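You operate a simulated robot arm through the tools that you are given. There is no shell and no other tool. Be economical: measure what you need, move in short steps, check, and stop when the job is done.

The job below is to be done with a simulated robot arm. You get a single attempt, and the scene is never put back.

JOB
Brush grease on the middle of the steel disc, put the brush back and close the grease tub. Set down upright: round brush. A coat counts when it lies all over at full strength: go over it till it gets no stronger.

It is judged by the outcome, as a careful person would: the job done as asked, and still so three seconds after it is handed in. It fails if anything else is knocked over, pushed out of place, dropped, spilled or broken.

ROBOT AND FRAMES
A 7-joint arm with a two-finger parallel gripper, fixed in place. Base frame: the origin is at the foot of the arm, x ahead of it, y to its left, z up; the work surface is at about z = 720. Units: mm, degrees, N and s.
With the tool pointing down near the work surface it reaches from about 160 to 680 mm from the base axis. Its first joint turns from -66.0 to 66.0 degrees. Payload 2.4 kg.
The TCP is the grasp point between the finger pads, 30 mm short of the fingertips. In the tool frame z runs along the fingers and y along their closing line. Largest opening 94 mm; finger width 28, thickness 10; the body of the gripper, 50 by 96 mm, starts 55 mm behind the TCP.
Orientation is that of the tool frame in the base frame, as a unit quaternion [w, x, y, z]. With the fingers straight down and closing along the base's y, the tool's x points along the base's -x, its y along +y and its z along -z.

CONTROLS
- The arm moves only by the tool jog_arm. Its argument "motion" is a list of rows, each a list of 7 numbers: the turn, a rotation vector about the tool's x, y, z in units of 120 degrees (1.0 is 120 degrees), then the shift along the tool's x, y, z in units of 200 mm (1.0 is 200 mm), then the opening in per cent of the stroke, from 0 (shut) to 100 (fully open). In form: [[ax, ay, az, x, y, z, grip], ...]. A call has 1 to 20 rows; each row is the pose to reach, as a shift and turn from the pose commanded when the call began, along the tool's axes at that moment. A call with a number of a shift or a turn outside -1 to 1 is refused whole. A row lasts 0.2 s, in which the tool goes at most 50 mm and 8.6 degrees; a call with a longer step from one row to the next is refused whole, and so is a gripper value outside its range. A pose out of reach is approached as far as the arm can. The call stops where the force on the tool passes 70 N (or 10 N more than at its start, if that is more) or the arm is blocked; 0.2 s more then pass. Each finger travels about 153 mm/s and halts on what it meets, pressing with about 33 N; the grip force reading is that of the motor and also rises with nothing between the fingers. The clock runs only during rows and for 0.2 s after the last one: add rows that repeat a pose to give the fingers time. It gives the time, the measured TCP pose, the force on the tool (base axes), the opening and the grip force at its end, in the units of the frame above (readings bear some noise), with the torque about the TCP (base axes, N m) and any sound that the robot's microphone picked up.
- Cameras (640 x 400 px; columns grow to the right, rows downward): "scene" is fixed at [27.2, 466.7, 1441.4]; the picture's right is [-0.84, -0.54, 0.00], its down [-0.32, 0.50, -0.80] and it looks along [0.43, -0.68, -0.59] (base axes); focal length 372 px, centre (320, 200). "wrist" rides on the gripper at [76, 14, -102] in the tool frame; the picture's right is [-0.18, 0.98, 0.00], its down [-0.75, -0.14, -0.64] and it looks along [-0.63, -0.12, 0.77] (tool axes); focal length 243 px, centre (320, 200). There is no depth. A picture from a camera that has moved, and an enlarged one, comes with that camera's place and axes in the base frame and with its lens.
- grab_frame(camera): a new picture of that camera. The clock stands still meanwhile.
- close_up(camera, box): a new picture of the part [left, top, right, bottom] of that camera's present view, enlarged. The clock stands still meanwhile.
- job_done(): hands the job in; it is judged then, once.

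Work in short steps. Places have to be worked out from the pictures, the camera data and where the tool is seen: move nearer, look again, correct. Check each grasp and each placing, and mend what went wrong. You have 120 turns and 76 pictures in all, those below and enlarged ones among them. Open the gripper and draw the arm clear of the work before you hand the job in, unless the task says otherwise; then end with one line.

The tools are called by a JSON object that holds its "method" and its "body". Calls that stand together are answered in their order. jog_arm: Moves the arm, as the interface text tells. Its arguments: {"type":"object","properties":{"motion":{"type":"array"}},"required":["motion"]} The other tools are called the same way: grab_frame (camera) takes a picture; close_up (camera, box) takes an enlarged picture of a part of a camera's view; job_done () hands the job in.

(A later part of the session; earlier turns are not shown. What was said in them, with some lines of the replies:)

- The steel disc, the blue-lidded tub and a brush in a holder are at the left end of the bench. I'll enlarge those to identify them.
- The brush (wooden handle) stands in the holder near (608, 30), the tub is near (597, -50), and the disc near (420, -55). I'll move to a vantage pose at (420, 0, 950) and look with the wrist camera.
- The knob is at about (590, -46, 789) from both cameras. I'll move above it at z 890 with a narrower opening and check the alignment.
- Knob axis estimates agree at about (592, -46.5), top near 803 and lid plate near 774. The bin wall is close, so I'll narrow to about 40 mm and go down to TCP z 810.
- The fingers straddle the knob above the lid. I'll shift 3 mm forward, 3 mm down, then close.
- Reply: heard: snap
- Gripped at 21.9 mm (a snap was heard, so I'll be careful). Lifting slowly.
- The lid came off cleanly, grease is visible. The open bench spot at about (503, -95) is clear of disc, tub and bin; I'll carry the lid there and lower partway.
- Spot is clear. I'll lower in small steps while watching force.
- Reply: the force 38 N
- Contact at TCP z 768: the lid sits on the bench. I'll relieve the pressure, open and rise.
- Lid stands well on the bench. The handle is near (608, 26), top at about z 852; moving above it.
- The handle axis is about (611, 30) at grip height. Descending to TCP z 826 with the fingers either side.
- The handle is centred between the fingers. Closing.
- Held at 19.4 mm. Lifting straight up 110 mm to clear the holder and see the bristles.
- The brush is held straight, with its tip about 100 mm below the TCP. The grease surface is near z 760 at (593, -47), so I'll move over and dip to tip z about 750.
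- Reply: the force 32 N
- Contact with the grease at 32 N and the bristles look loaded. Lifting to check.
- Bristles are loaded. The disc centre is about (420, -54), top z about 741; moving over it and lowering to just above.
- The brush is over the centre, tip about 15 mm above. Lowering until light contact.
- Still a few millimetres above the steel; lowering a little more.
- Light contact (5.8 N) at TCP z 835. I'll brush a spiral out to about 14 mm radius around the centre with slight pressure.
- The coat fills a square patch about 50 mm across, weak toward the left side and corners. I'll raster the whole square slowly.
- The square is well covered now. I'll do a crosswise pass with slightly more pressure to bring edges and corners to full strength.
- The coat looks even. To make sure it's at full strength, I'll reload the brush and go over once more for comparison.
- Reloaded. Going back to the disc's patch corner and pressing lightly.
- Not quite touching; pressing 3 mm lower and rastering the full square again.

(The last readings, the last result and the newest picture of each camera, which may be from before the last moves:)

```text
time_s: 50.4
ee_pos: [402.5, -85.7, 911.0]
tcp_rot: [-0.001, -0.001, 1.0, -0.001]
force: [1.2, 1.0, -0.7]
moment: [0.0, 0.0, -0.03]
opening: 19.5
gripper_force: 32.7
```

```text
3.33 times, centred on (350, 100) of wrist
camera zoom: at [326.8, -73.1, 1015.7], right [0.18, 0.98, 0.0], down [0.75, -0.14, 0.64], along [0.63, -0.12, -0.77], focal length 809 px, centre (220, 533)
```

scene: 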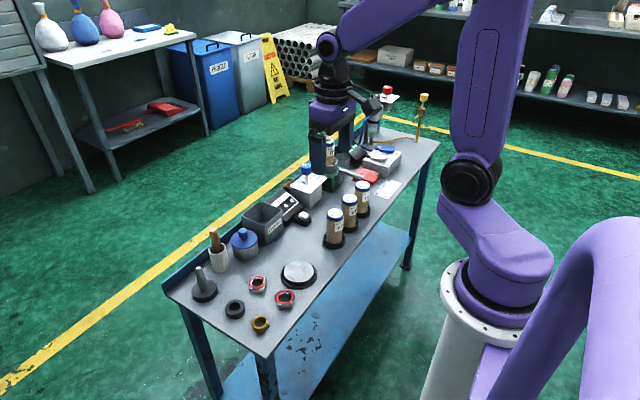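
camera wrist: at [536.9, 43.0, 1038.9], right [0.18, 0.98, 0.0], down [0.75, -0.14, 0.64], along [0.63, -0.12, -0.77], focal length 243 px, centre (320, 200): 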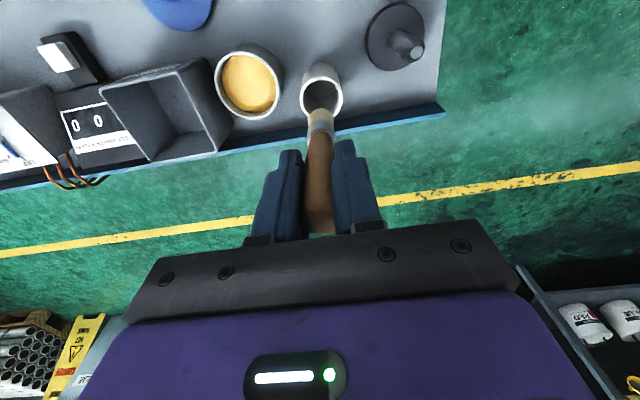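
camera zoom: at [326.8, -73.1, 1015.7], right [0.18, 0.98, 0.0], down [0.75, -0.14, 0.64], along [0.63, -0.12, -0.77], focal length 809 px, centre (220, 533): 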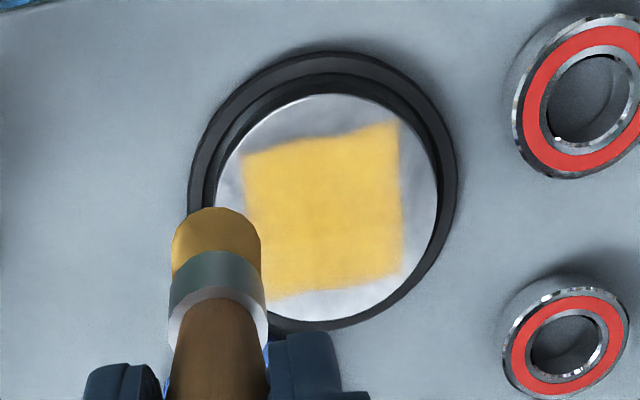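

Contact force was near zero in that pass: the brush seems to have slid up about 3 mm in the grip. I'll find contact again at the patch centre and repeat the pass properly.

{"method": "jog_arm", "body": {"motion": [[0, 0, 0, -0.11, 0.15, 0.1, 0], [0, 0, 0, -0.11, 0.15, 0.3, 0], [0, 0, 0, -0.11, 0.15, 0.39, 0], [0, 0, 0, -0.11, 0.15, 0.4, 0], [0, 0, 0, -0.11, 0.15, 0.4, 0]]}}

{"method": "jog_arm", "body": {"motion": [[0, 0, 0, 0, 0, 0.005, 0], [0, 0, 0, 0, 0, 0.01, 0], [0, 0, 0, 0, 0, 0.01, 0]]}}

{"method": "close_up", "body": {"camera": "scene", "box": [260, 230, 340, 300]}}

```text
time_s: 51.6
ee_pos: [424.5, -57.2, 832.6]
tcp_rot: [0.0, -0.001, 1.0, 0.0]
force: [0.6, -0.5, -0.6]
moment: [-0.01, 0.04, 0.02]
opening: 19.3
gripper_force: 33.2
```

```text
time_s: 52.4
ee_pos: [425.1, -56.6, 829.8]
tcp_rot: [0.0, 0.001, 1.0, 0.0]
force: [-1.3, -1.0, 12.3]
moment: [-0.16, 0.18, -0.02]
opening: 19.5
gripper_force: 33.3
```

```text
5.71 times, centred on (300, 265) of scene
camera zoom: at [27.0, 466.7, 1441.4], right [-0.84, -0.54, 0.0], down [-0.32, 0.5, -0.8], along [0.43, -0.68, -0.59], focal length 2125 px, centre (434, -171)
```

zoom: 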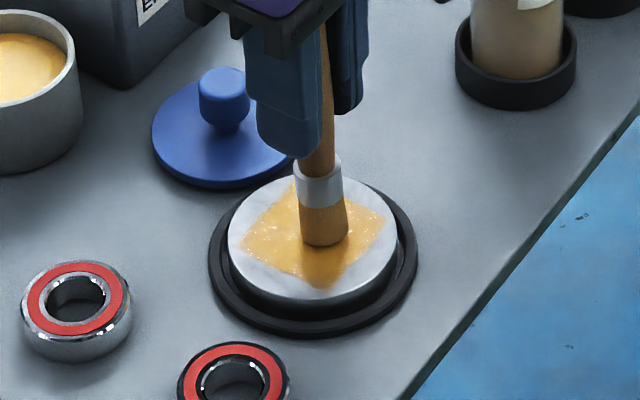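

Good contact at 12 N. Running the full raster with this pressure, centred on the patch.

{"method": "jog_arm", "body": {"motion": [[0, 0, 0, 0.085, -0.095, 0.002, 0], [0, 0, 0, 0.015, -0.095, 0.002, 0], [0, 0, 0, -0.055, -0.095, 0.002, 0], [0, 0, 0, -0.13, -0.095, 0.002, 0], [0, 0, 0, -0.13, -0.042, 0.002, 0], [0, 0, 0, -0.055, -0.042, 0.002, 0], [0, 0, 0, 0.015, -0.042, 0.002, 0], [0, 0, 0, 0.085, -0.042, 0.002, 0], [0, 0, 0, 0.085, 0.012, 0.002, 0], [0, 0, 0, 0.015, 0.012, 0.002, 0], [0, 0, 0, -0.055, 0.012, 0.002, 0], [0, 0, 0, -0.13, 0.012, 0.002, 0], [0, 0, 0, -0.13, 0.065, 0.002, 0], [0, 0, 0, -0.055, 0.065, 0.002, 0], [0, 0, 0, 0.015, 0.065, 0.002, 0], [0, 0, 0, 0.085, 0.065, 0.002, 0], [0, 0, 0, 0.085, 0.118, 0.002, 0], [0, 0, 0, 0.015, 0.118, 0.002, 0], [0, 0, 0, -0.055, 0.118, 0.002, 0], [0, 0, 0, -0.13, 0.118, 0.002, 0]]}}

{"method": "jog_arm", "body": {"motion": [[0, 0, 0, 0.0, 0, 0.005, 0], [0, 0, 0, 0, -0.07, 0.005, 0], [0, 0, 0, 0, -0.14, 0.005, 0], [0, 0, 0, 0, -0.213, 0.005, 0], [0, 0, 0, 0.055, -0.213, 0.005, 0], [0, 0, 0, 0.055, -0.14, 0.005, 0], [0, 0, 0, 0.055, -0.07, 0.005, 0], [0, 0, 0, 0.055, 0, 0.005, 0], [0, 0, 0, 0.11, 0, 0.005, 0], [0, 0, 0, 0.11, -0.07, 0.005, 0], [0, 0, 0, 0.11, -0.14, 0.005, 0], [0, 0, 0, 0.11, -0.213, 0.005, 0], [0, 0, 0, 0.165, -0.213, 0.005, 0], [0, 0, 0, 0.165, -0.14, 0.005, 0], [0, 0, 0, 0.165, -0.07, 0.005, 0], [0, 0, 0, 0.165, 0, 0.005, 0], [0, 0, 0, 0.215, 0, 0.005, 0], [0, 0, 0, 0.215, -0.07, 0.005, 0], [0, 0, 0, 0.215, -0.14, 0.005, 0], [0, 0, 0, 0.215, -0.213, 0.005, 0]]}}

{"method": "jog_arm", "body": {"motion": [[0, 0, 0, 0, 0, -0.1, 0], [0, 0, 0, 0, 0, -0.3, 0], [0, 0, 0, 0.0, -0.05, -0.4, 0], [0, 0, 0, 0.0, -0.05, -0.4, 0]]}}

{"method": "close_up", "body": {"camera": "scene", "box": [260, 230, 340, 300]}}

{"method": "close_up", "body": {"camera": "wrist", "box": [270, 40, 430, 160]}}

```text
time_s: 56.6
ee_pos: [451.2, -33.6, 830.1]
tcp_rot: [-0.001, -0.001, 1.0, 0.0]
force: [-0.1, 0.3, 0.0]
moment: [-0.04, 0.01, -0.02]
opening: 19.4
gripper_force: 32.6
```

```text
time_s: 60.8
ee_pos: [407.3, -75.0, 828.4]
tcp_rot: [0.0, -0.001, 1.0, 0.001]
force: [0.5, -0.1, 0.3]
moment: [0.02, 0.0, 0.02]
opening: 19.9
gripper_force: 32.9
```

```text
time_s: 61.8
ee_pos: [407.7, -85.7, 908.4]
tcp_rot: [-0.001, 0.0, 1.0, 0.0]
force: [0.7, -0.3, 0.4]
moment: [0.0, -0.02, -0.01]
opening: 19.7
gripper_force: 32.6
```

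```text
5.71 times, centred on (300, 265) of scene
camera zoom: at [27.2, 466.7, 1441.4], right [-0.84, -0.54, 0.0], down [-0.32, 0.5, -0.8], along [0.43, -0.68, -0.59], focal length 2125 px, centre (434, -171)
```

zoom: 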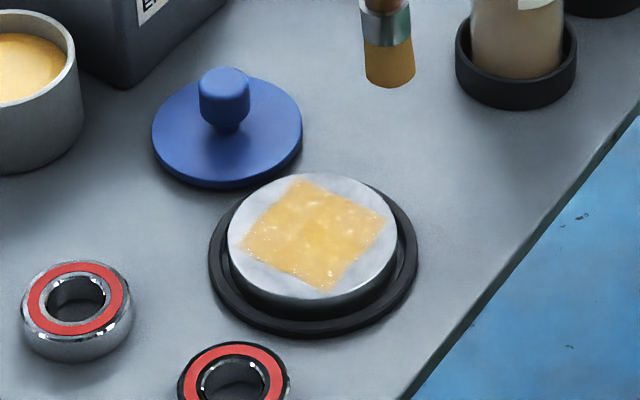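

```text
3.33 times, centred on (350, 100) of wrist
camera zoom: at [332.8, -72.3, 1012.7], right [0.18, 0.98, 0.0], down [0.75, -0.14, 0.64], along [0.63, -0.12, -0.77], focal length 809 px, centre (220, 533)
```

zoom: 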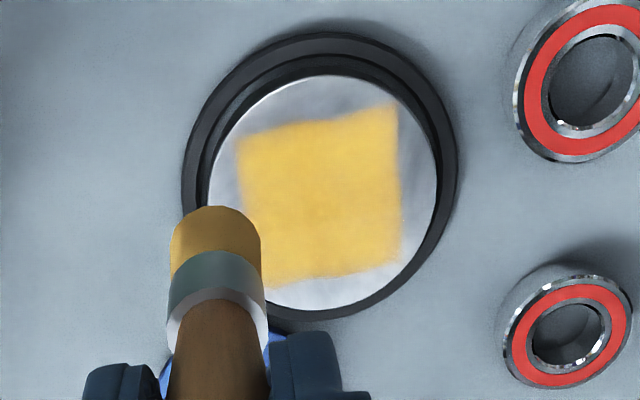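

The coat no longer changes after another pass: full strength. Now returning the brush: rise and move toward the holder.

{"method": "jog_arm", "body": {"motion": [[0, 0, 0, -0.05, 0.05, -0.18, 0], [0, 0, 0, -0.24, 0.17, -0.18, 0], [0, 0, 0, -0.43, 0.3, -0.18, 0], [0, 0, 0, -0.62, 0.42, -0.18, 0], [0, 0, 0, -0.81, 0.53, -0.18, 0], [0, 0, 0, -0.95, 0.575, -0.18, 0], [0, 0, 0, -1.0, 0.58, -0.18, 0], [0, 0, 0, -1.0, 0.58, -0.18, 0]]}}

{"method": "close_up", "body": {"camera": "scene", "box": [180, 160, 280, 290]}}

{"method": "close_up", "body": {"camera": "wrist", "box": [220, 40, 420, 240]}}

```text
time_s: 63.6
ee_pos: [607.5, 30.9, 944.4]
tcp_rot: [0.001, 0.0, 1.0, -0.001]
force: [0.3, 0.4, -0.8]
moment: [0.04, 0.02, 0.02]
opening: 19.9
gripper_force: 32.8
```

```text
3.08 times, centred on (230, 225) of scene
camera zoom: at [27.3, 466.7, 1441.4], right [-0.84, -0.54, 0.0], down [-0.32, 0.5, -0.8], along [0.43, -0.68, -0.59], focal length 1144 px, centre (597, 123)
```

zoom: 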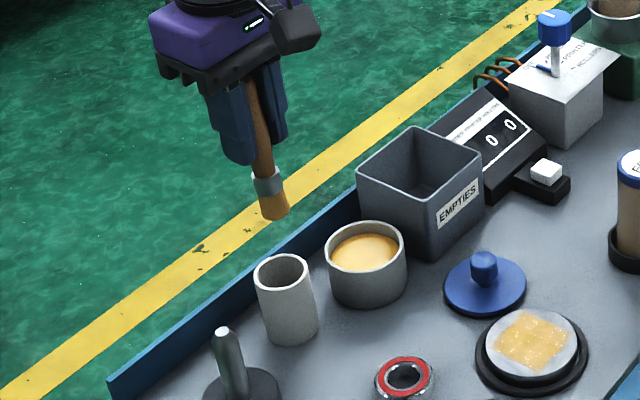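

```text
2.00 times, centred on (320, 140) of wrist
camera zoom: at [532.8, 44.4, 1048.2], right [0.18, 0.98, 0.0], down [0.75, -0.14, 0.64], along [0.63, -0.12, -0.77], focal length 485 px, centre (320, 320)
```

zoom: 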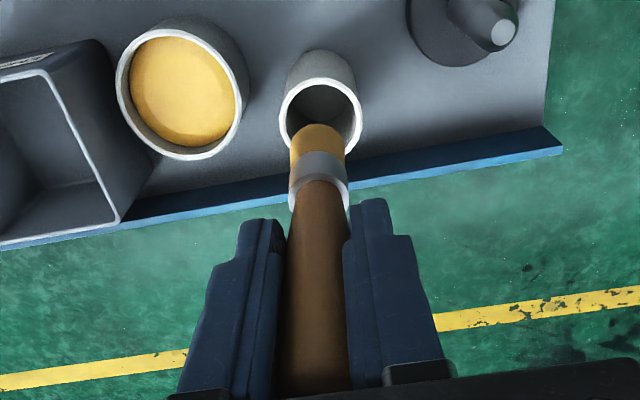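

The brush leans slightly, with its tip about 6 mm toward -x of the TCP. I'll shift to x≈614 and lower to just above the rim for a check.

{"method": "jog_arm", "body": {"motion": [[0, 0, 0, -0.033, -0.003, 0.05, 0], [0, 0, 0, -0.033, -0.003, 0.15, 0], [0, 0, 0, -0.033, -0.003, 0.24, 0], [0, 0, 0, -0.033, -0.003, 0.24, 0]]}}

{"method": "close_up", "body": {"camera": "scene", "box": [190, 190, 270, 280]}}

{"method": "close_up", "body": {"camera": "wrist", "box": [250, 40, 390, 180]}}

```text
time_s: 64.6
ee_pos: [615.0, 30.1, 896.5]
tcp_rot: [-0.001, -0.001, 1.0, 0.0]
force: [0.6, -0.4, 0.0]
moment: [0.01, -0.01, 0.02]
opening: 19.9
gripper_force: 33.4
```

```text
4.44 times, centred on (230, 235) of scene
camera zoom: at [27.3, 466.7, 1441.4], right [-0.84, -0.54, 0.0], down [-0.32, 0.5, -0.8], along [0.43, -0.68, -0.59], focal length 1653 px, centre (720, 44)
```

zoom: 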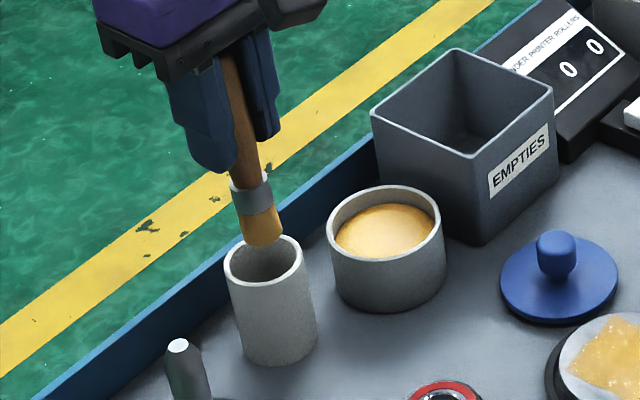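

```text
2.86 times, centred on (320, 110) of wrist
camera zoom: at [539.4, 43.9, 999.6], right [0.18, 0.98, 0.0], down [0.75, -0.14, 0.64], along [0.63, -0.12, -0.77], focal length 693 px, centre (320, 457)
```

zoom: 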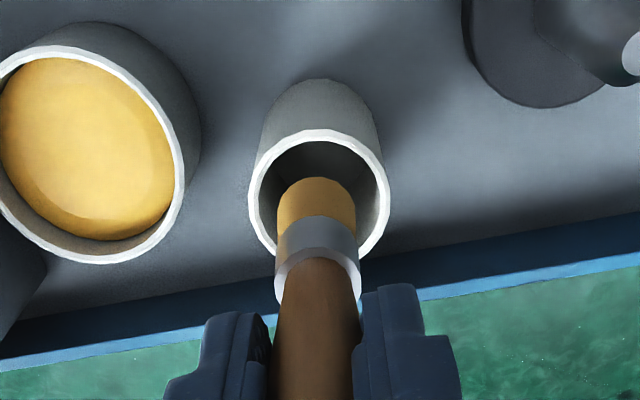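

Tip is over the opening with margin. Lowering into the holder, slowly, to TCP z about 826.

{"method": "jog_arm", "body": {"motion": [[0, 0, 0, 0, 0, 0.06, 0], [0, 0, 0, 0, 0, 0.12, 0], [0, 0, 0, 0, 0, 0.18, 0], [0, 0, 0, 0, 0, 0.24, 0], [0, 0, 0, 0, 0, 0.3, 0], [0, 0, 0, 0, 0, 0.35, 0], [0, 0, 0, 0, 0, 0.35, 0]]}}

{"method": "close_up", "body": {"camera": "scene", "box": [190, 190, 270, 280]}}

{"method": "close_up", "body": {"camera": "wrist", "box": [250, 60, 390, 200]}}

```text
time_s: 66.2
ee_pos: [615.1, 29.1, 826.3]
tcp_rot: [0.0, 0.0, 1.0, 0.0]
force: [-0.2, 0.6, -0.7]
moment: [0.0, 0.01, 0.01]
opening: 19.9
gripper_force: 32.7
```

```text
4.44 times, centred on (230, 235) of scene
camera zoom: at [27.3, 466.7, 1441.4], right [-0.84, -0.54, 0.0], down [-0.32, 0.5, -0.8], along [0.43, -0.68, -0.59], focal length 1653 px, centre (720, 44)
```

zoom: 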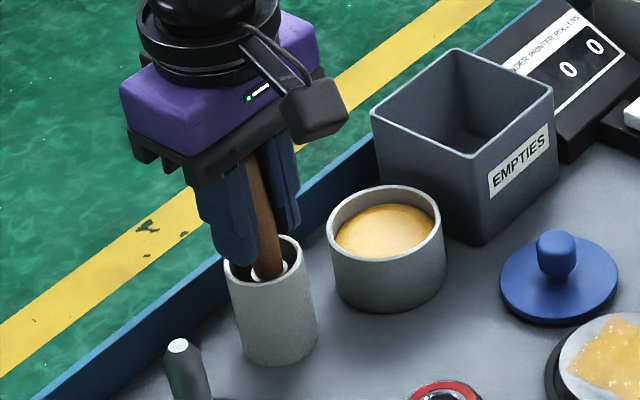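

```text
2.86 times, centred on (320, 130) of wrist
camera zoom: at [539.6, 42.9, 930.6], right [0.18, 0.98, 0.0], down [0.75, -0.14, 0.64], along [0.63, -0.12, -0.77], focal length 693 px, centre (320, 400)
```

zoom: 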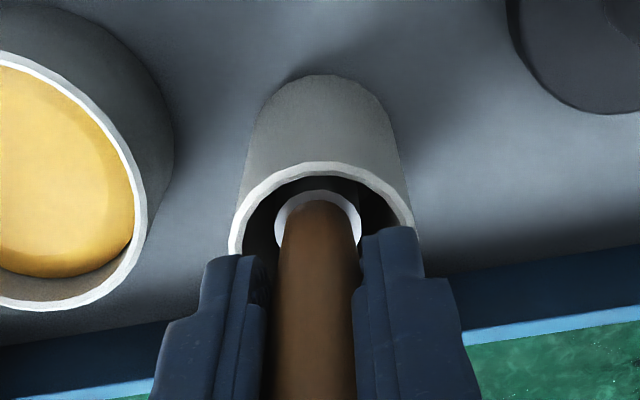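

Inside the holder, not bottomed yet. Lowering 4 mm more to find the floor.

{"method": "jog_arm", "body": {"motion": [[0, 0, 0, 0, 0, 0.01, 0], [0, 0, 0, 0, 0, 0.02, 0], [0, 0, 0, 0, 0, 0.02, 0]]}}

```text
time_s: 67.0
ee_pos: [616.2, 28.9, 823.4]
tcp_rot: [0.0, 0.0, 1.0, 0.0]
force: [-0.1, 0.0, -0.5]
moment: [0.01, -0.02, 0.01]
opening: 19.7
gripper_force: 33.3
```

{"method": "jog_arm", "body": {"motion": [[0, 0, 0, 0, 0, 0.008, 0], [0, 0, 0, 0, 0, 0.012, 0], [0, 0, 0, 0, 0, 0.012, 0]]}}

{"method": "close_up", "body": {"camera": "scene", "box": [200, 220, 260, 270]}}

```text
time_s: 67.8
ee_pos: [615.2, 29.8, 819.3]
tcp_rot: [0.0, 0.0, 1.0, -0.001]
force: [-0.1, -0.2, -0.7]
moment: [-0.01, -0.02, -0.02]
opening: 19.7
gripper_force: 32.5
```

```text
8.00 times, centred on (230, 245) of scene
camera zoom: at [27.3, 466.7, 1441.4], right [-0.84, -0.54, 0.0], down [-0.32, 0.5, -0.8], along [0.43, -0.68, -0.59], focal length 2975 px, centre (1040, -160)
```

zoom: 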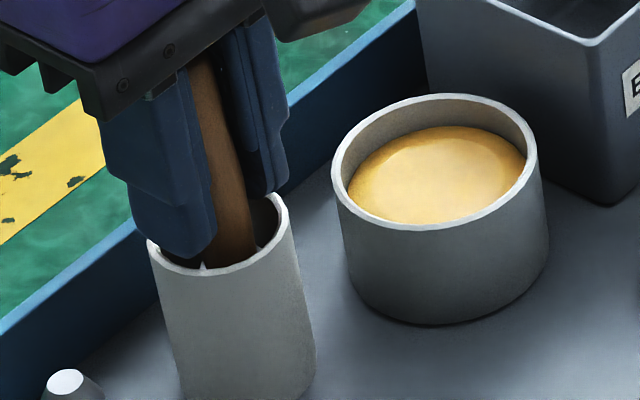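

Fingertips are level with the rim, so I'll rise 5 mm before opening; the brush will settle just a few millimetres.

{"method": "jog_arm", "body": {"motion": [[0, 0, 0, 0, 0, -0.025, 0], [0, 0, 0, 0, 0, -0.025, 0], [0, 0, 0, 0, 0, -0.025, 24], [0, 0, 0, 0, 0, -0.025, 28], [0, 0, 0, 0, 0, -0.025, 28], [0, 0, 0, 0, 0, -0.025, 28]]}}

{"method": "close_up", "body": {"camera": "scene", "box": [200, 210, 260, 280]}}

{"method": "close_up", "body": {"camera": "wrist", "box": [250, 80, 390, 220]}}

```text
time_s: 69.2
ee_pos: [615.0, 29.6, 824.9]
tcp_rot: [0.0, 0.0, 1.0, -0.001]
force: [0.8, 0.0, 0.2]
moment: [0.03, 0.0, 0.0]
opening: 26.3
gripper_force: 0.1
```

```text
5.71 times, centred on (230, 245) of scene
camera zoom: at [27.2, 466.7, 1441.4], right [-0.84, -0.54, 0.0], down [-0.32, 0.5, -0.8], along [0.43, -0.68, -0.59], focal length 2125 px, centre (834, -57)
```

zoom: 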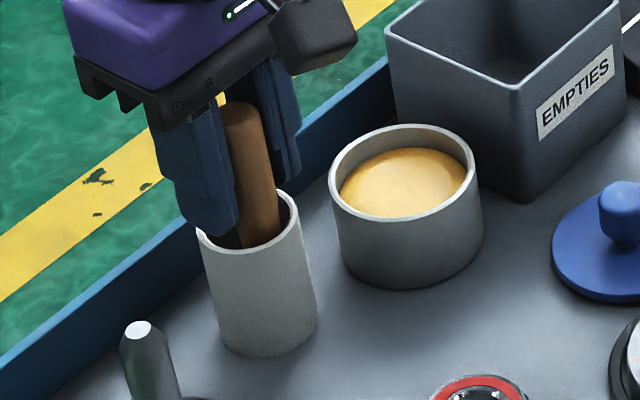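

```text
2.86 times, centred on (320, 150) of wrist
camera zoom: at [539.8, 42.8, 928.7], right [0.18, 0.98, 0.0], down [0.75, -0.14, 0.64], along [0.63, -0.12, -0.77], focal length 693 px, centre (320, 343)
```

zoom: 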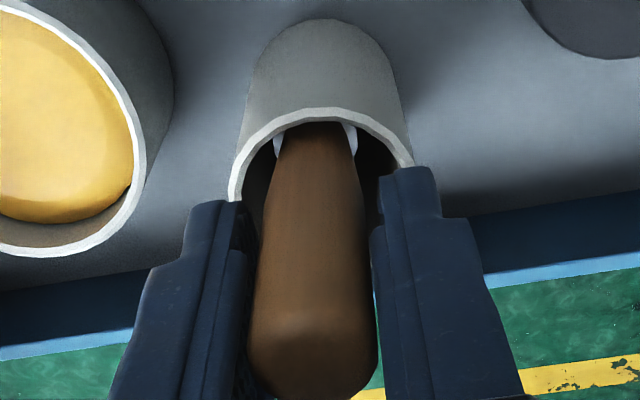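

The brush settled in the holder. Opening wider and rising clear.

{"method": "jog_arm", "body": {"motion": [[0, 0, 0, 0, 0, 0, 40], [0, 0, 0, 0, 0, 0, 50], [0, 0, 0, 0, 0, -0.05, 50], [0, 0, 0, 0, 0, -0.2, 50], [0, 0, 0, 0, 0, -0.4, 50], [0, 0, 0, 0, 0, -0.4, 50]]}}

{"method": "close_up", "body": {"camera": "scene", "box": [180, 190, 300, 290]}}

{"method": "grab_frame", "body": {"camera": "wrist"}}

```text
time_s: 70.6
ee_pos: [613.5, 30.0, 906.7]
tcp_rot: [0.0, -0.001, 1.0, 0.0]
force: [-1.0, -0.6, 0.1]
moment: [0.01, 0.02, -0.01]
opening: 47.1
gripper_force: 0.1
```

```text
4.00 times, centred on (240, 240) of scene
camera zoom: at [27.2, 466.7, 1441.4], right [-0.84, -0.54, 0.0], down [-0.32, 0.5, -0.8], along [0.43, -0.68, -0.59], focal length 1488 px, centre (640, 40)
```

zoom: 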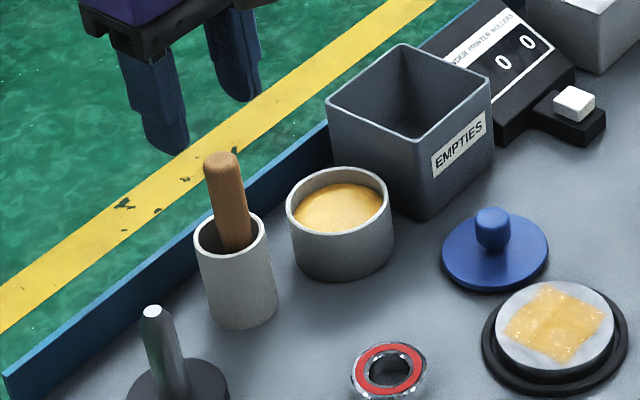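

```text
25 pictures are left
camera wrist: at [537.3, 42.8, 1010.3], right [0.18, 0.98, 0.0], down [0.75, -0.14, 0.64], along [0.63, -0.12, -0.77], focal length 243 px, centre (320, 200)
```

wrist: 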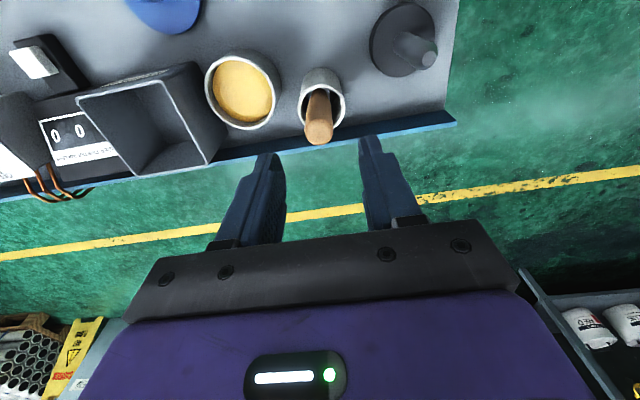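

The brush stands upright in its holder. Now going back above the lid at (503, -95).

{"method": "jog_arm", "body": {"motion": [[0, 0, 0, 0.13, -0.15, 0, 50], [0, 0, 0, 0.27, -0.31, 0, 43], [0, 0, 0, 0.41, -0.47, 0.1, 43], [0, 0, 0, 0.545, -0.625, 0.235, 43], [0, 0, 0, 0.545, -0.625, 0.37, 43], [0, 0, 0, 0.545, -0.625, 0.37, 43]]}}

{"method": "close_up", "body": {"camera": "wrist", "box": [240, 60, 400, 220]}}

```text
time_s: 72.0
ee_pos: [508.4, -96.4, 830.6]
tcp_rot: [-0.001, 0.0, 1.0, 0.0]
force: [0.3, 0.8, -0.5]
moment: [0.02, 0.01, -0.04]
opening: 40.5
gripper_force: 0.1
```

```text
2.50 times, centred on (320, 140) of wrist
camera zoom: at [432.2, -82.6, 933.5], right [0.18, 0.98, 0.0], down [0.75, -0.14, 0.64], along [0.63, -0.12, -0.77], focal length 606 px, centre (320, 350)
```

zoom: 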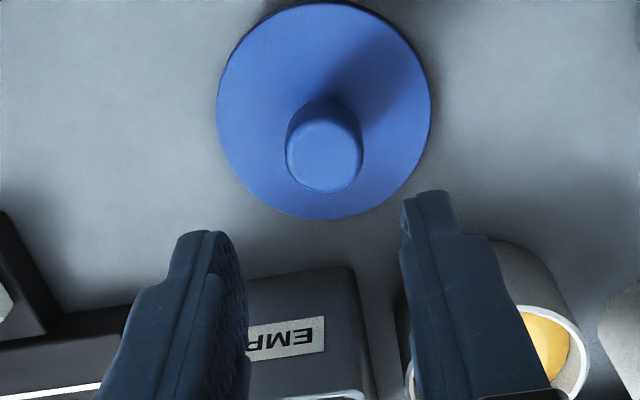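

Aligned well; moving 5 mm back and down to the release height z 768, then closing on the knob.

{"method": "jog_arm", "body": {"motion": [[0, 0, 0, 0.025, 0.006, 0.1, 43], [0, 0, 0, 0.025, 0.006, 0.2, 43], [0, 0, 0, 0.025, 0.006, 0.3, 43], [0, 0, 0, 0.025, 0.006, 0.3, 43], [0, 0, 0, 0.025, 0.006, 0.3, 15], [0, 0, 0, 0.025, 0.006, 0.3, 0], [0, 0, 0, 0.025, 0.006, 0.3, 0], [0, 0, 0, 0.025, 0.006, 0.3, 0]]}}

```text
time_s: 73.8
ee_pos: [502.6, -94.0, 771.4]
tcp_rot: [0.0, 0.0, 1.0, 0.0]
force: [0.2, -0.1, 1.1]
moment: [-0.02, -0.03, 0.03]
opening: 21.0
gripper_force: 32.9
```

Knob gripped (21 mm). Lifting and carrying over the tub at a safe height.

{"method": "jog_arm", "body": {"motion": [[0, 0, 0, 0, 0, -0.1, 0], [0, 0, 0, 0, 0, -0.3, 0], [0, 0, 0, 0, 0, -0.46, 0], [0, 0, 0, -0.15, 0.08, -0.46, 0], [0, 0, 0, -0.3, 0.16, -0.46, 0], [0, 0, 0, -0.46, 0.235, -0.46, 0], [0, 0, 0, -0.46, 0.235, -0.4, 0], [0, 0, 0, -0.46, 0.235, -0.4, 0]]}}

{"method": "close_up", "body": {"camera": "scene", "box": [190, 180, 310, 280]}}

{"method": "close_up", "body": {"camera": "wrist", "box": [240, 40, 400, 200]}}

```text
time_s: 75.6
ee_pos: [592.6, -45.7, 851.6]
tcp_rot: [-0.001, 0.001, 1.0, 0.0]
force: [0.6, 0.2, 0.1]
moment: [0.01, -0.01, 0.02]
opening: 21.3
gripper_force: 33.1
```

```text
4.00 times, centred on (250, 230) of scene
camera zoom: at [27.3, 466.7, 1441.4], right [-0.84, -0.54, 0.0], down [-0.32, 0.5, -0.8], along [0.43, -0.68, -0.59], focal length 1488 px, centre (600, 80)
```

zoom: 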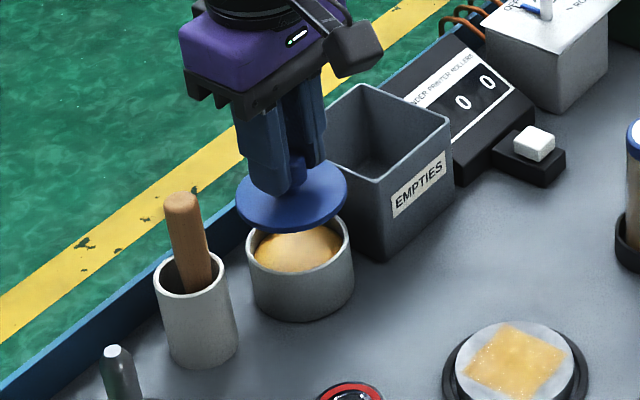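

```text
2.50 times, centred on (320, 120) of wrist
camera zoom: at [517.1, -32.0, 954.8], right [0.18, 0.98, 0.0], down [0.75, -0.14, 0.64], along [0.63, -0.12, -0.77], focal length 606 px, centre (320, 400)
```

zoom: 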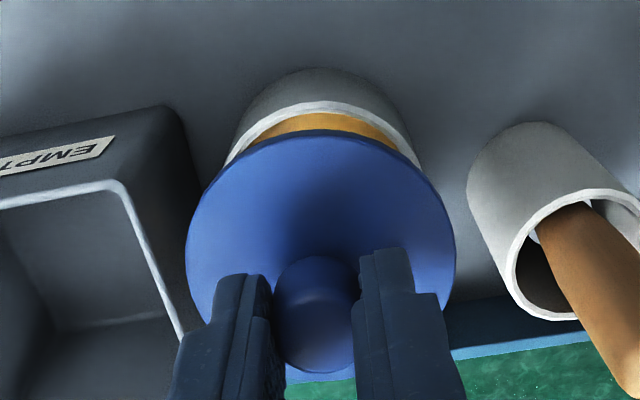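

Lid is over the tub, within 2 mm of where it was lifted. Small correction, then lowering toward the seat at about z 812.

{"method": "jog_arm", "body": {"motion": [[0, 0, 0, -0.008, -0.006, 0.05, 0], [0, 0, 0, -0.008, -0.006, 0.12, 0], [0, 0, 0, -0.008, -0.006, 0.16, 0], [0, 0, 0, -0.008, -0.006, 0.18, 0], [0, 0, 0, -0.008, -0.006, 0.195, 0], [0, 0, 0, -0.008, -0.006, 0.195, 0]]}}

{"method": "close_up", "body": {"camera": "scene", "box": [210, 210, 290, 270]}}

```text
time_s: 77.0
ee_pos: [596.1, -48.0, 814.6]
tcp_rot: [0.003, -0.001, 1.0, 0.0]
force: [-6.8, 4.8, 31.2]
moment: [-0.25, -0.2, 0.02]
opening: 21.8
gripper_force: 33.1
```

```text
6.67 times, centred on (250, 240) of scene
camera zoom: at [26.4, 466.8, 1441.4], right [-0.84, -0.54, 0.0], down [-0.32, 0.5, -0.81], along [0.43, -0.68, -0.59], focal length 2480 px, centre (787, -67)
```

zoom: 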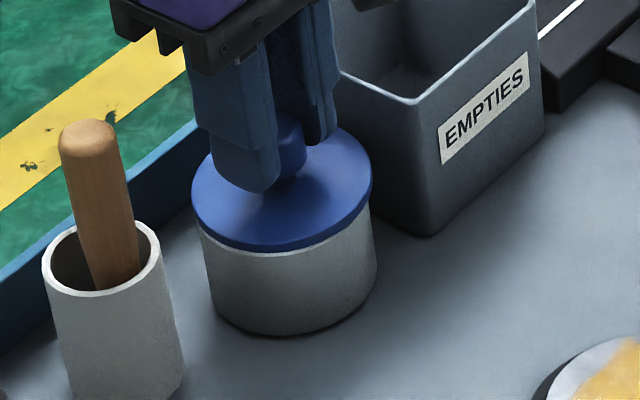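

Contact at z 814.6 with side force toward -x, +y, so the lid sits slightly off. I'll lift 6 mm, undo the small shift, and lower again.

{"method": "jog_arm", "body": {"motion": [[0, 0, 0, 0, 0, -0.03, 0], [0, 0, 0, 0.01, 0.008, -0.03, 0], [0, 0, 0, 0.01, 0.008, -0.03, 0], [0, 0, 0, 0.01, 0.008, -0.01, 0], [0, 0, 0, 0.01, 0.008, 0, 0], [0, 0, 0, 0.01, 0.008, 0.0, 0]]}}

```text
time_s: 78.4
ee_pos: [593.8, -48.4, 813.3]
tcp_rot: [0.003, 0.0, 1.0, 0.0]
force: [-5.9, 0.0, 35.5]
moment: [-0.36, 0.69, -0.05]
opening: 22.0
gripper_force: 33.4
```

Now 813.3 with less side force. Pressing a bit more to seat it.

{"method": "jog_arm", "body": {"motion": [[0, 0, 0, 0.005, 0, 0.008, 0], [0, 0, 0, 0.005, 0, 0.015, 0], [0, 0, 0, 0.005, 0, 0.015, 0]]}}

{"method": "close_up", "body": {"camera": "scene", "box": [210, 210, 290, 270]}}

{"method": "close_up", "body": {"camera": "wrist", "box": [240, 60, 400, 220]}}

```text
time_s: 79.2
ee_pos: [593.7, -46.6, 812.8]
tcp_rot: [0.005, -0.001, 1.0, 0.0]
force: [-0.2, 2.3, 40.2]
moment: [-0.22, 0.04, 0.01]
opening: 22.0
gripper_force: 32.9
```

```text
6.67 times, centred on (250, 240) of scene
camera zoom: at [26.4, 466.8, 1441.4], right [-0.84, -0.54, 0.0], down [-0.32, 0.5, -0.81], along [0.43, -0.68, -0.59], focal length 2480 px, centre (787, -67)
```

zoom: 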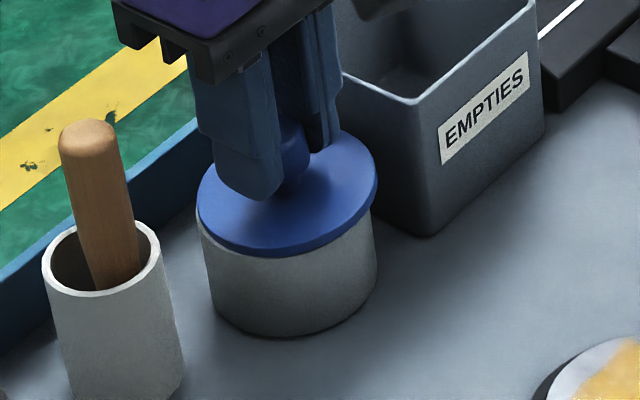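

```text
2.50 times, centred on (320, 140) of wrist
camera zoom: at [517.1, -33.3, 915.4], right [0.18, 0.98, 0.0], down [0.75, -0.14, 0.65], along [0.64, -0.12, -0.76], focal length 606 px, centre (320, 350)
```

zoom: 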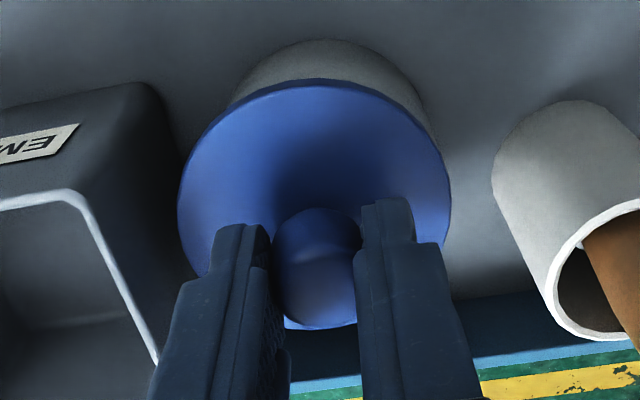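

The lid looks about 2 mm off toward -y compared with its original seat. Lift slightly, shift (+1, +2) and lower again.

{"method": "jog_arm", "body": {"motion": [[0, 0, 0, 0, 0, -0.045, 0], [0, 0, 0, -0.005, 0.01, -0.045, 0], [0, 0, 0, -0.005, 0.01, -0.045, 0], [0, 0, 0, -0.005, 0.01, -0.02, 0], [0, 0, 0, -0.005, 0.01, -0.01, 0], [0, 0, 0, -0.005, 0.01, -0.0, 0], [0, 0, 0, -0.005, 0.01, -0.0, 0]]}}

{"method": "close_up", "body": {"camera": "scene", "box": [210, 210, 290, 270]}}

```text
time_s: 80.8
ee_pos: [594.1, -45.1, 810.7]
tcp_rot: [0.005, -0.001, 1.0, 0.0]
force: [-0.1, 0.6, 22.2]
moment: [0.04, -0.9, -0.01]
opening: 22.0
gripper_force: 32.8
heard: snap
```

```text
6.67 times, centred on (250, 240) of scene
camera zoom: at [26.8, 466.7, 1441.4], right [-0.84, -0.54, 0.0], down [-0.32, 0.5, -0.81], along [0.43, -0.68, -0.59], focal length 2480 px, centre (787, -67)
```

zoom: 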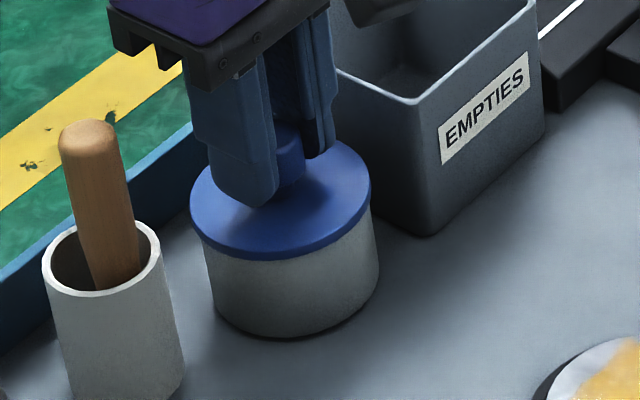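

A snap was heard: the lid is seated. Relieving pressure, opening, and rising.

{"method": "jog_arm", "body": {"motion": [[0, 0, 0, 0, 0, -0.01, 0], [0, 0, 0, 0, 0, -0.01, 15], [0, 0, 0, 0, 0, -0.01, 43], [0, 0, 0, 0, 0, -0.01, 43], [0, 0, 0, 0, 0, -0.05, 43], [0, 0, 0, 0, 0, -0.2, 43], [0, 0, 0, 0, 0, -0.4, 43], [0, 0, 0, 0, 0, -0.5, 43], [0, 0, 0, 0, 0, -0.5, 43]]}}

{"method": "close_up", "body": {"camera": "scene", "box": [210, 210, 290, 270]}}

{"method": "close_up", "body": {"camera": "wrist", "box": [220, 40, 420, 200]}}

```text
time_s: 82.8
ee_pos: [592.1, -46.0, 909.9]
tcp_rot: [0.0, 0.0, 1.0, 0.0]
force: [-0.4, -0.2, -0.2]
moment: [0.02, 0.0, -0.01]
opening: 40.6
gripper_force: 0.0
```

```text
6.67 times, centred on (250, 240) of scene
camera zoom: at [27.2, 466.7, 1441.4], right [-0.84, -0.54, 0.0], down [-0.32, 0.5, -0.8], along [0.43, -0.68, -0.59], focal length 2480 px, centre (787, -67)
```

zoom: 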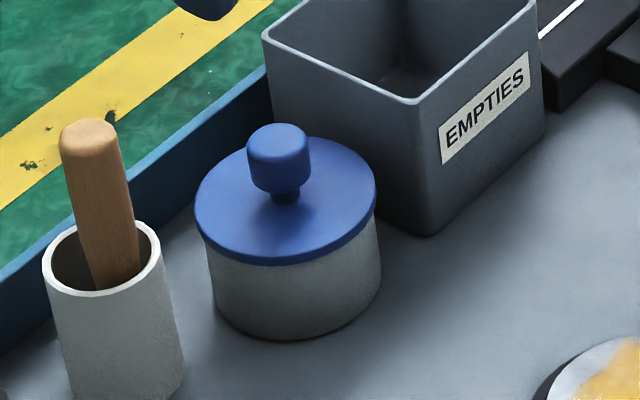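

```text
2.50 times, centred on (320, 120) of wrist
camera zoom: at [515.4, -32.5, 1013.4], right [0.18, 0.98, 0.0], down [0.75, -0.14, 0.64], along [0.63, -0.12, -0.77], focal length 606 px, centre (320, 400)
```

zoom: 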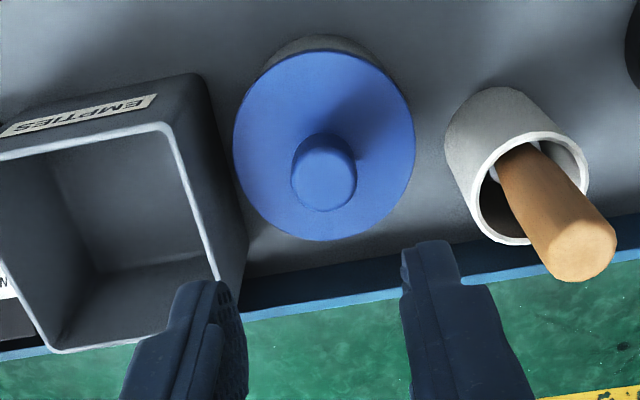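

The lid is flush on the tub and the brush stands in its holder. Drawing the arm clear and opening.

{"method": "jog_arm", "body": {"motion": [[0, 0, 0, 0.05, 0, -0.2, 60], [0, 0, 0, 0.15, -0.03, -0.4, 80], [0, 0, 0, 0.3, -0.06, -0.55, 100], [0, 0, 0, 0.5, -0.1, -0.65, 100], [0, 0, 0, 0.7, -0.15, -0.75, 100], [0, 0, 0, 0.9, -0.2, -0.8, 100], [0, 0, 0, 0.9, -0.2, -0.8, 100]]}}

{"method": "grab_frame", "body": {"camera": "scene"}}

{"method": "close_up", "body": {"camera": "wrist", "box": [180, 0, 460, 200]}}

```text
time_s: 84.4
ee_pos: [409.7, -84.4, 1064.2]
tcp_rot: [0.0, -0.001, 1.0, 0.0]
force: [0.2, 0.2, 0.5]
moment: [-0.01, 0.03, 0.01]
opening: 93.9
gripper_force: 0.0
```

```text
15 pictures are left
```

scene: 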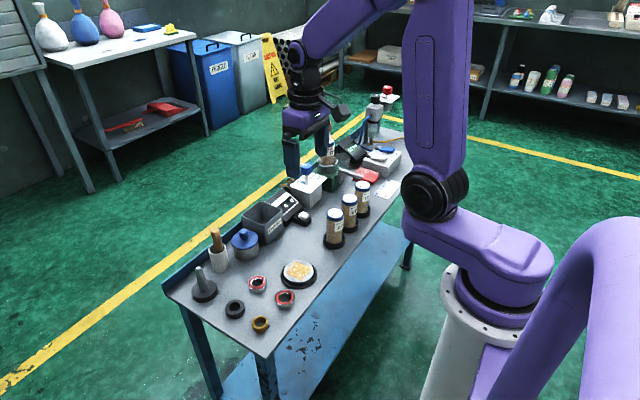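

```text
2.00 times, centred on (320, 100) of wrist
camera zoom: at [335.1, -71.9, 1169.3], right [0.18, 0.98, 0.0], down [0.75, -0.14, 0.64], along [0.63, -0.12, -0.77], focal length 485 px, centre (320, 400)
```

zoom: 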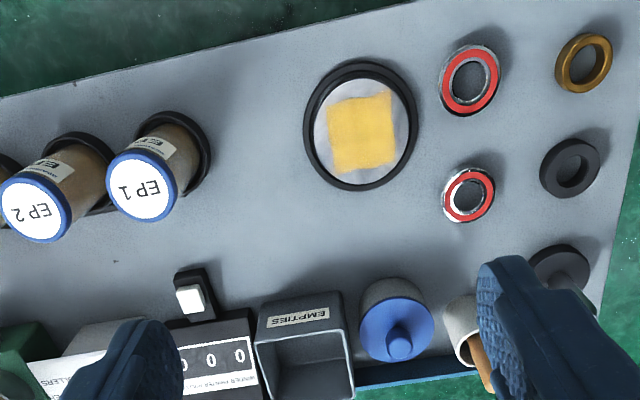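

Everything is in place: coat even on the disc, brush upright in its holder, tub closed, arm clear and gripper open. Handing in.

{"method": "job_done", "body": {}}

```text
The job is handed in.
```

The job is handed in: the middle of the steel disc is greased with an even coat that got no stronger on a further pass, the round brush stands upright in its holder, and the grease tub's lid is snapped shut.
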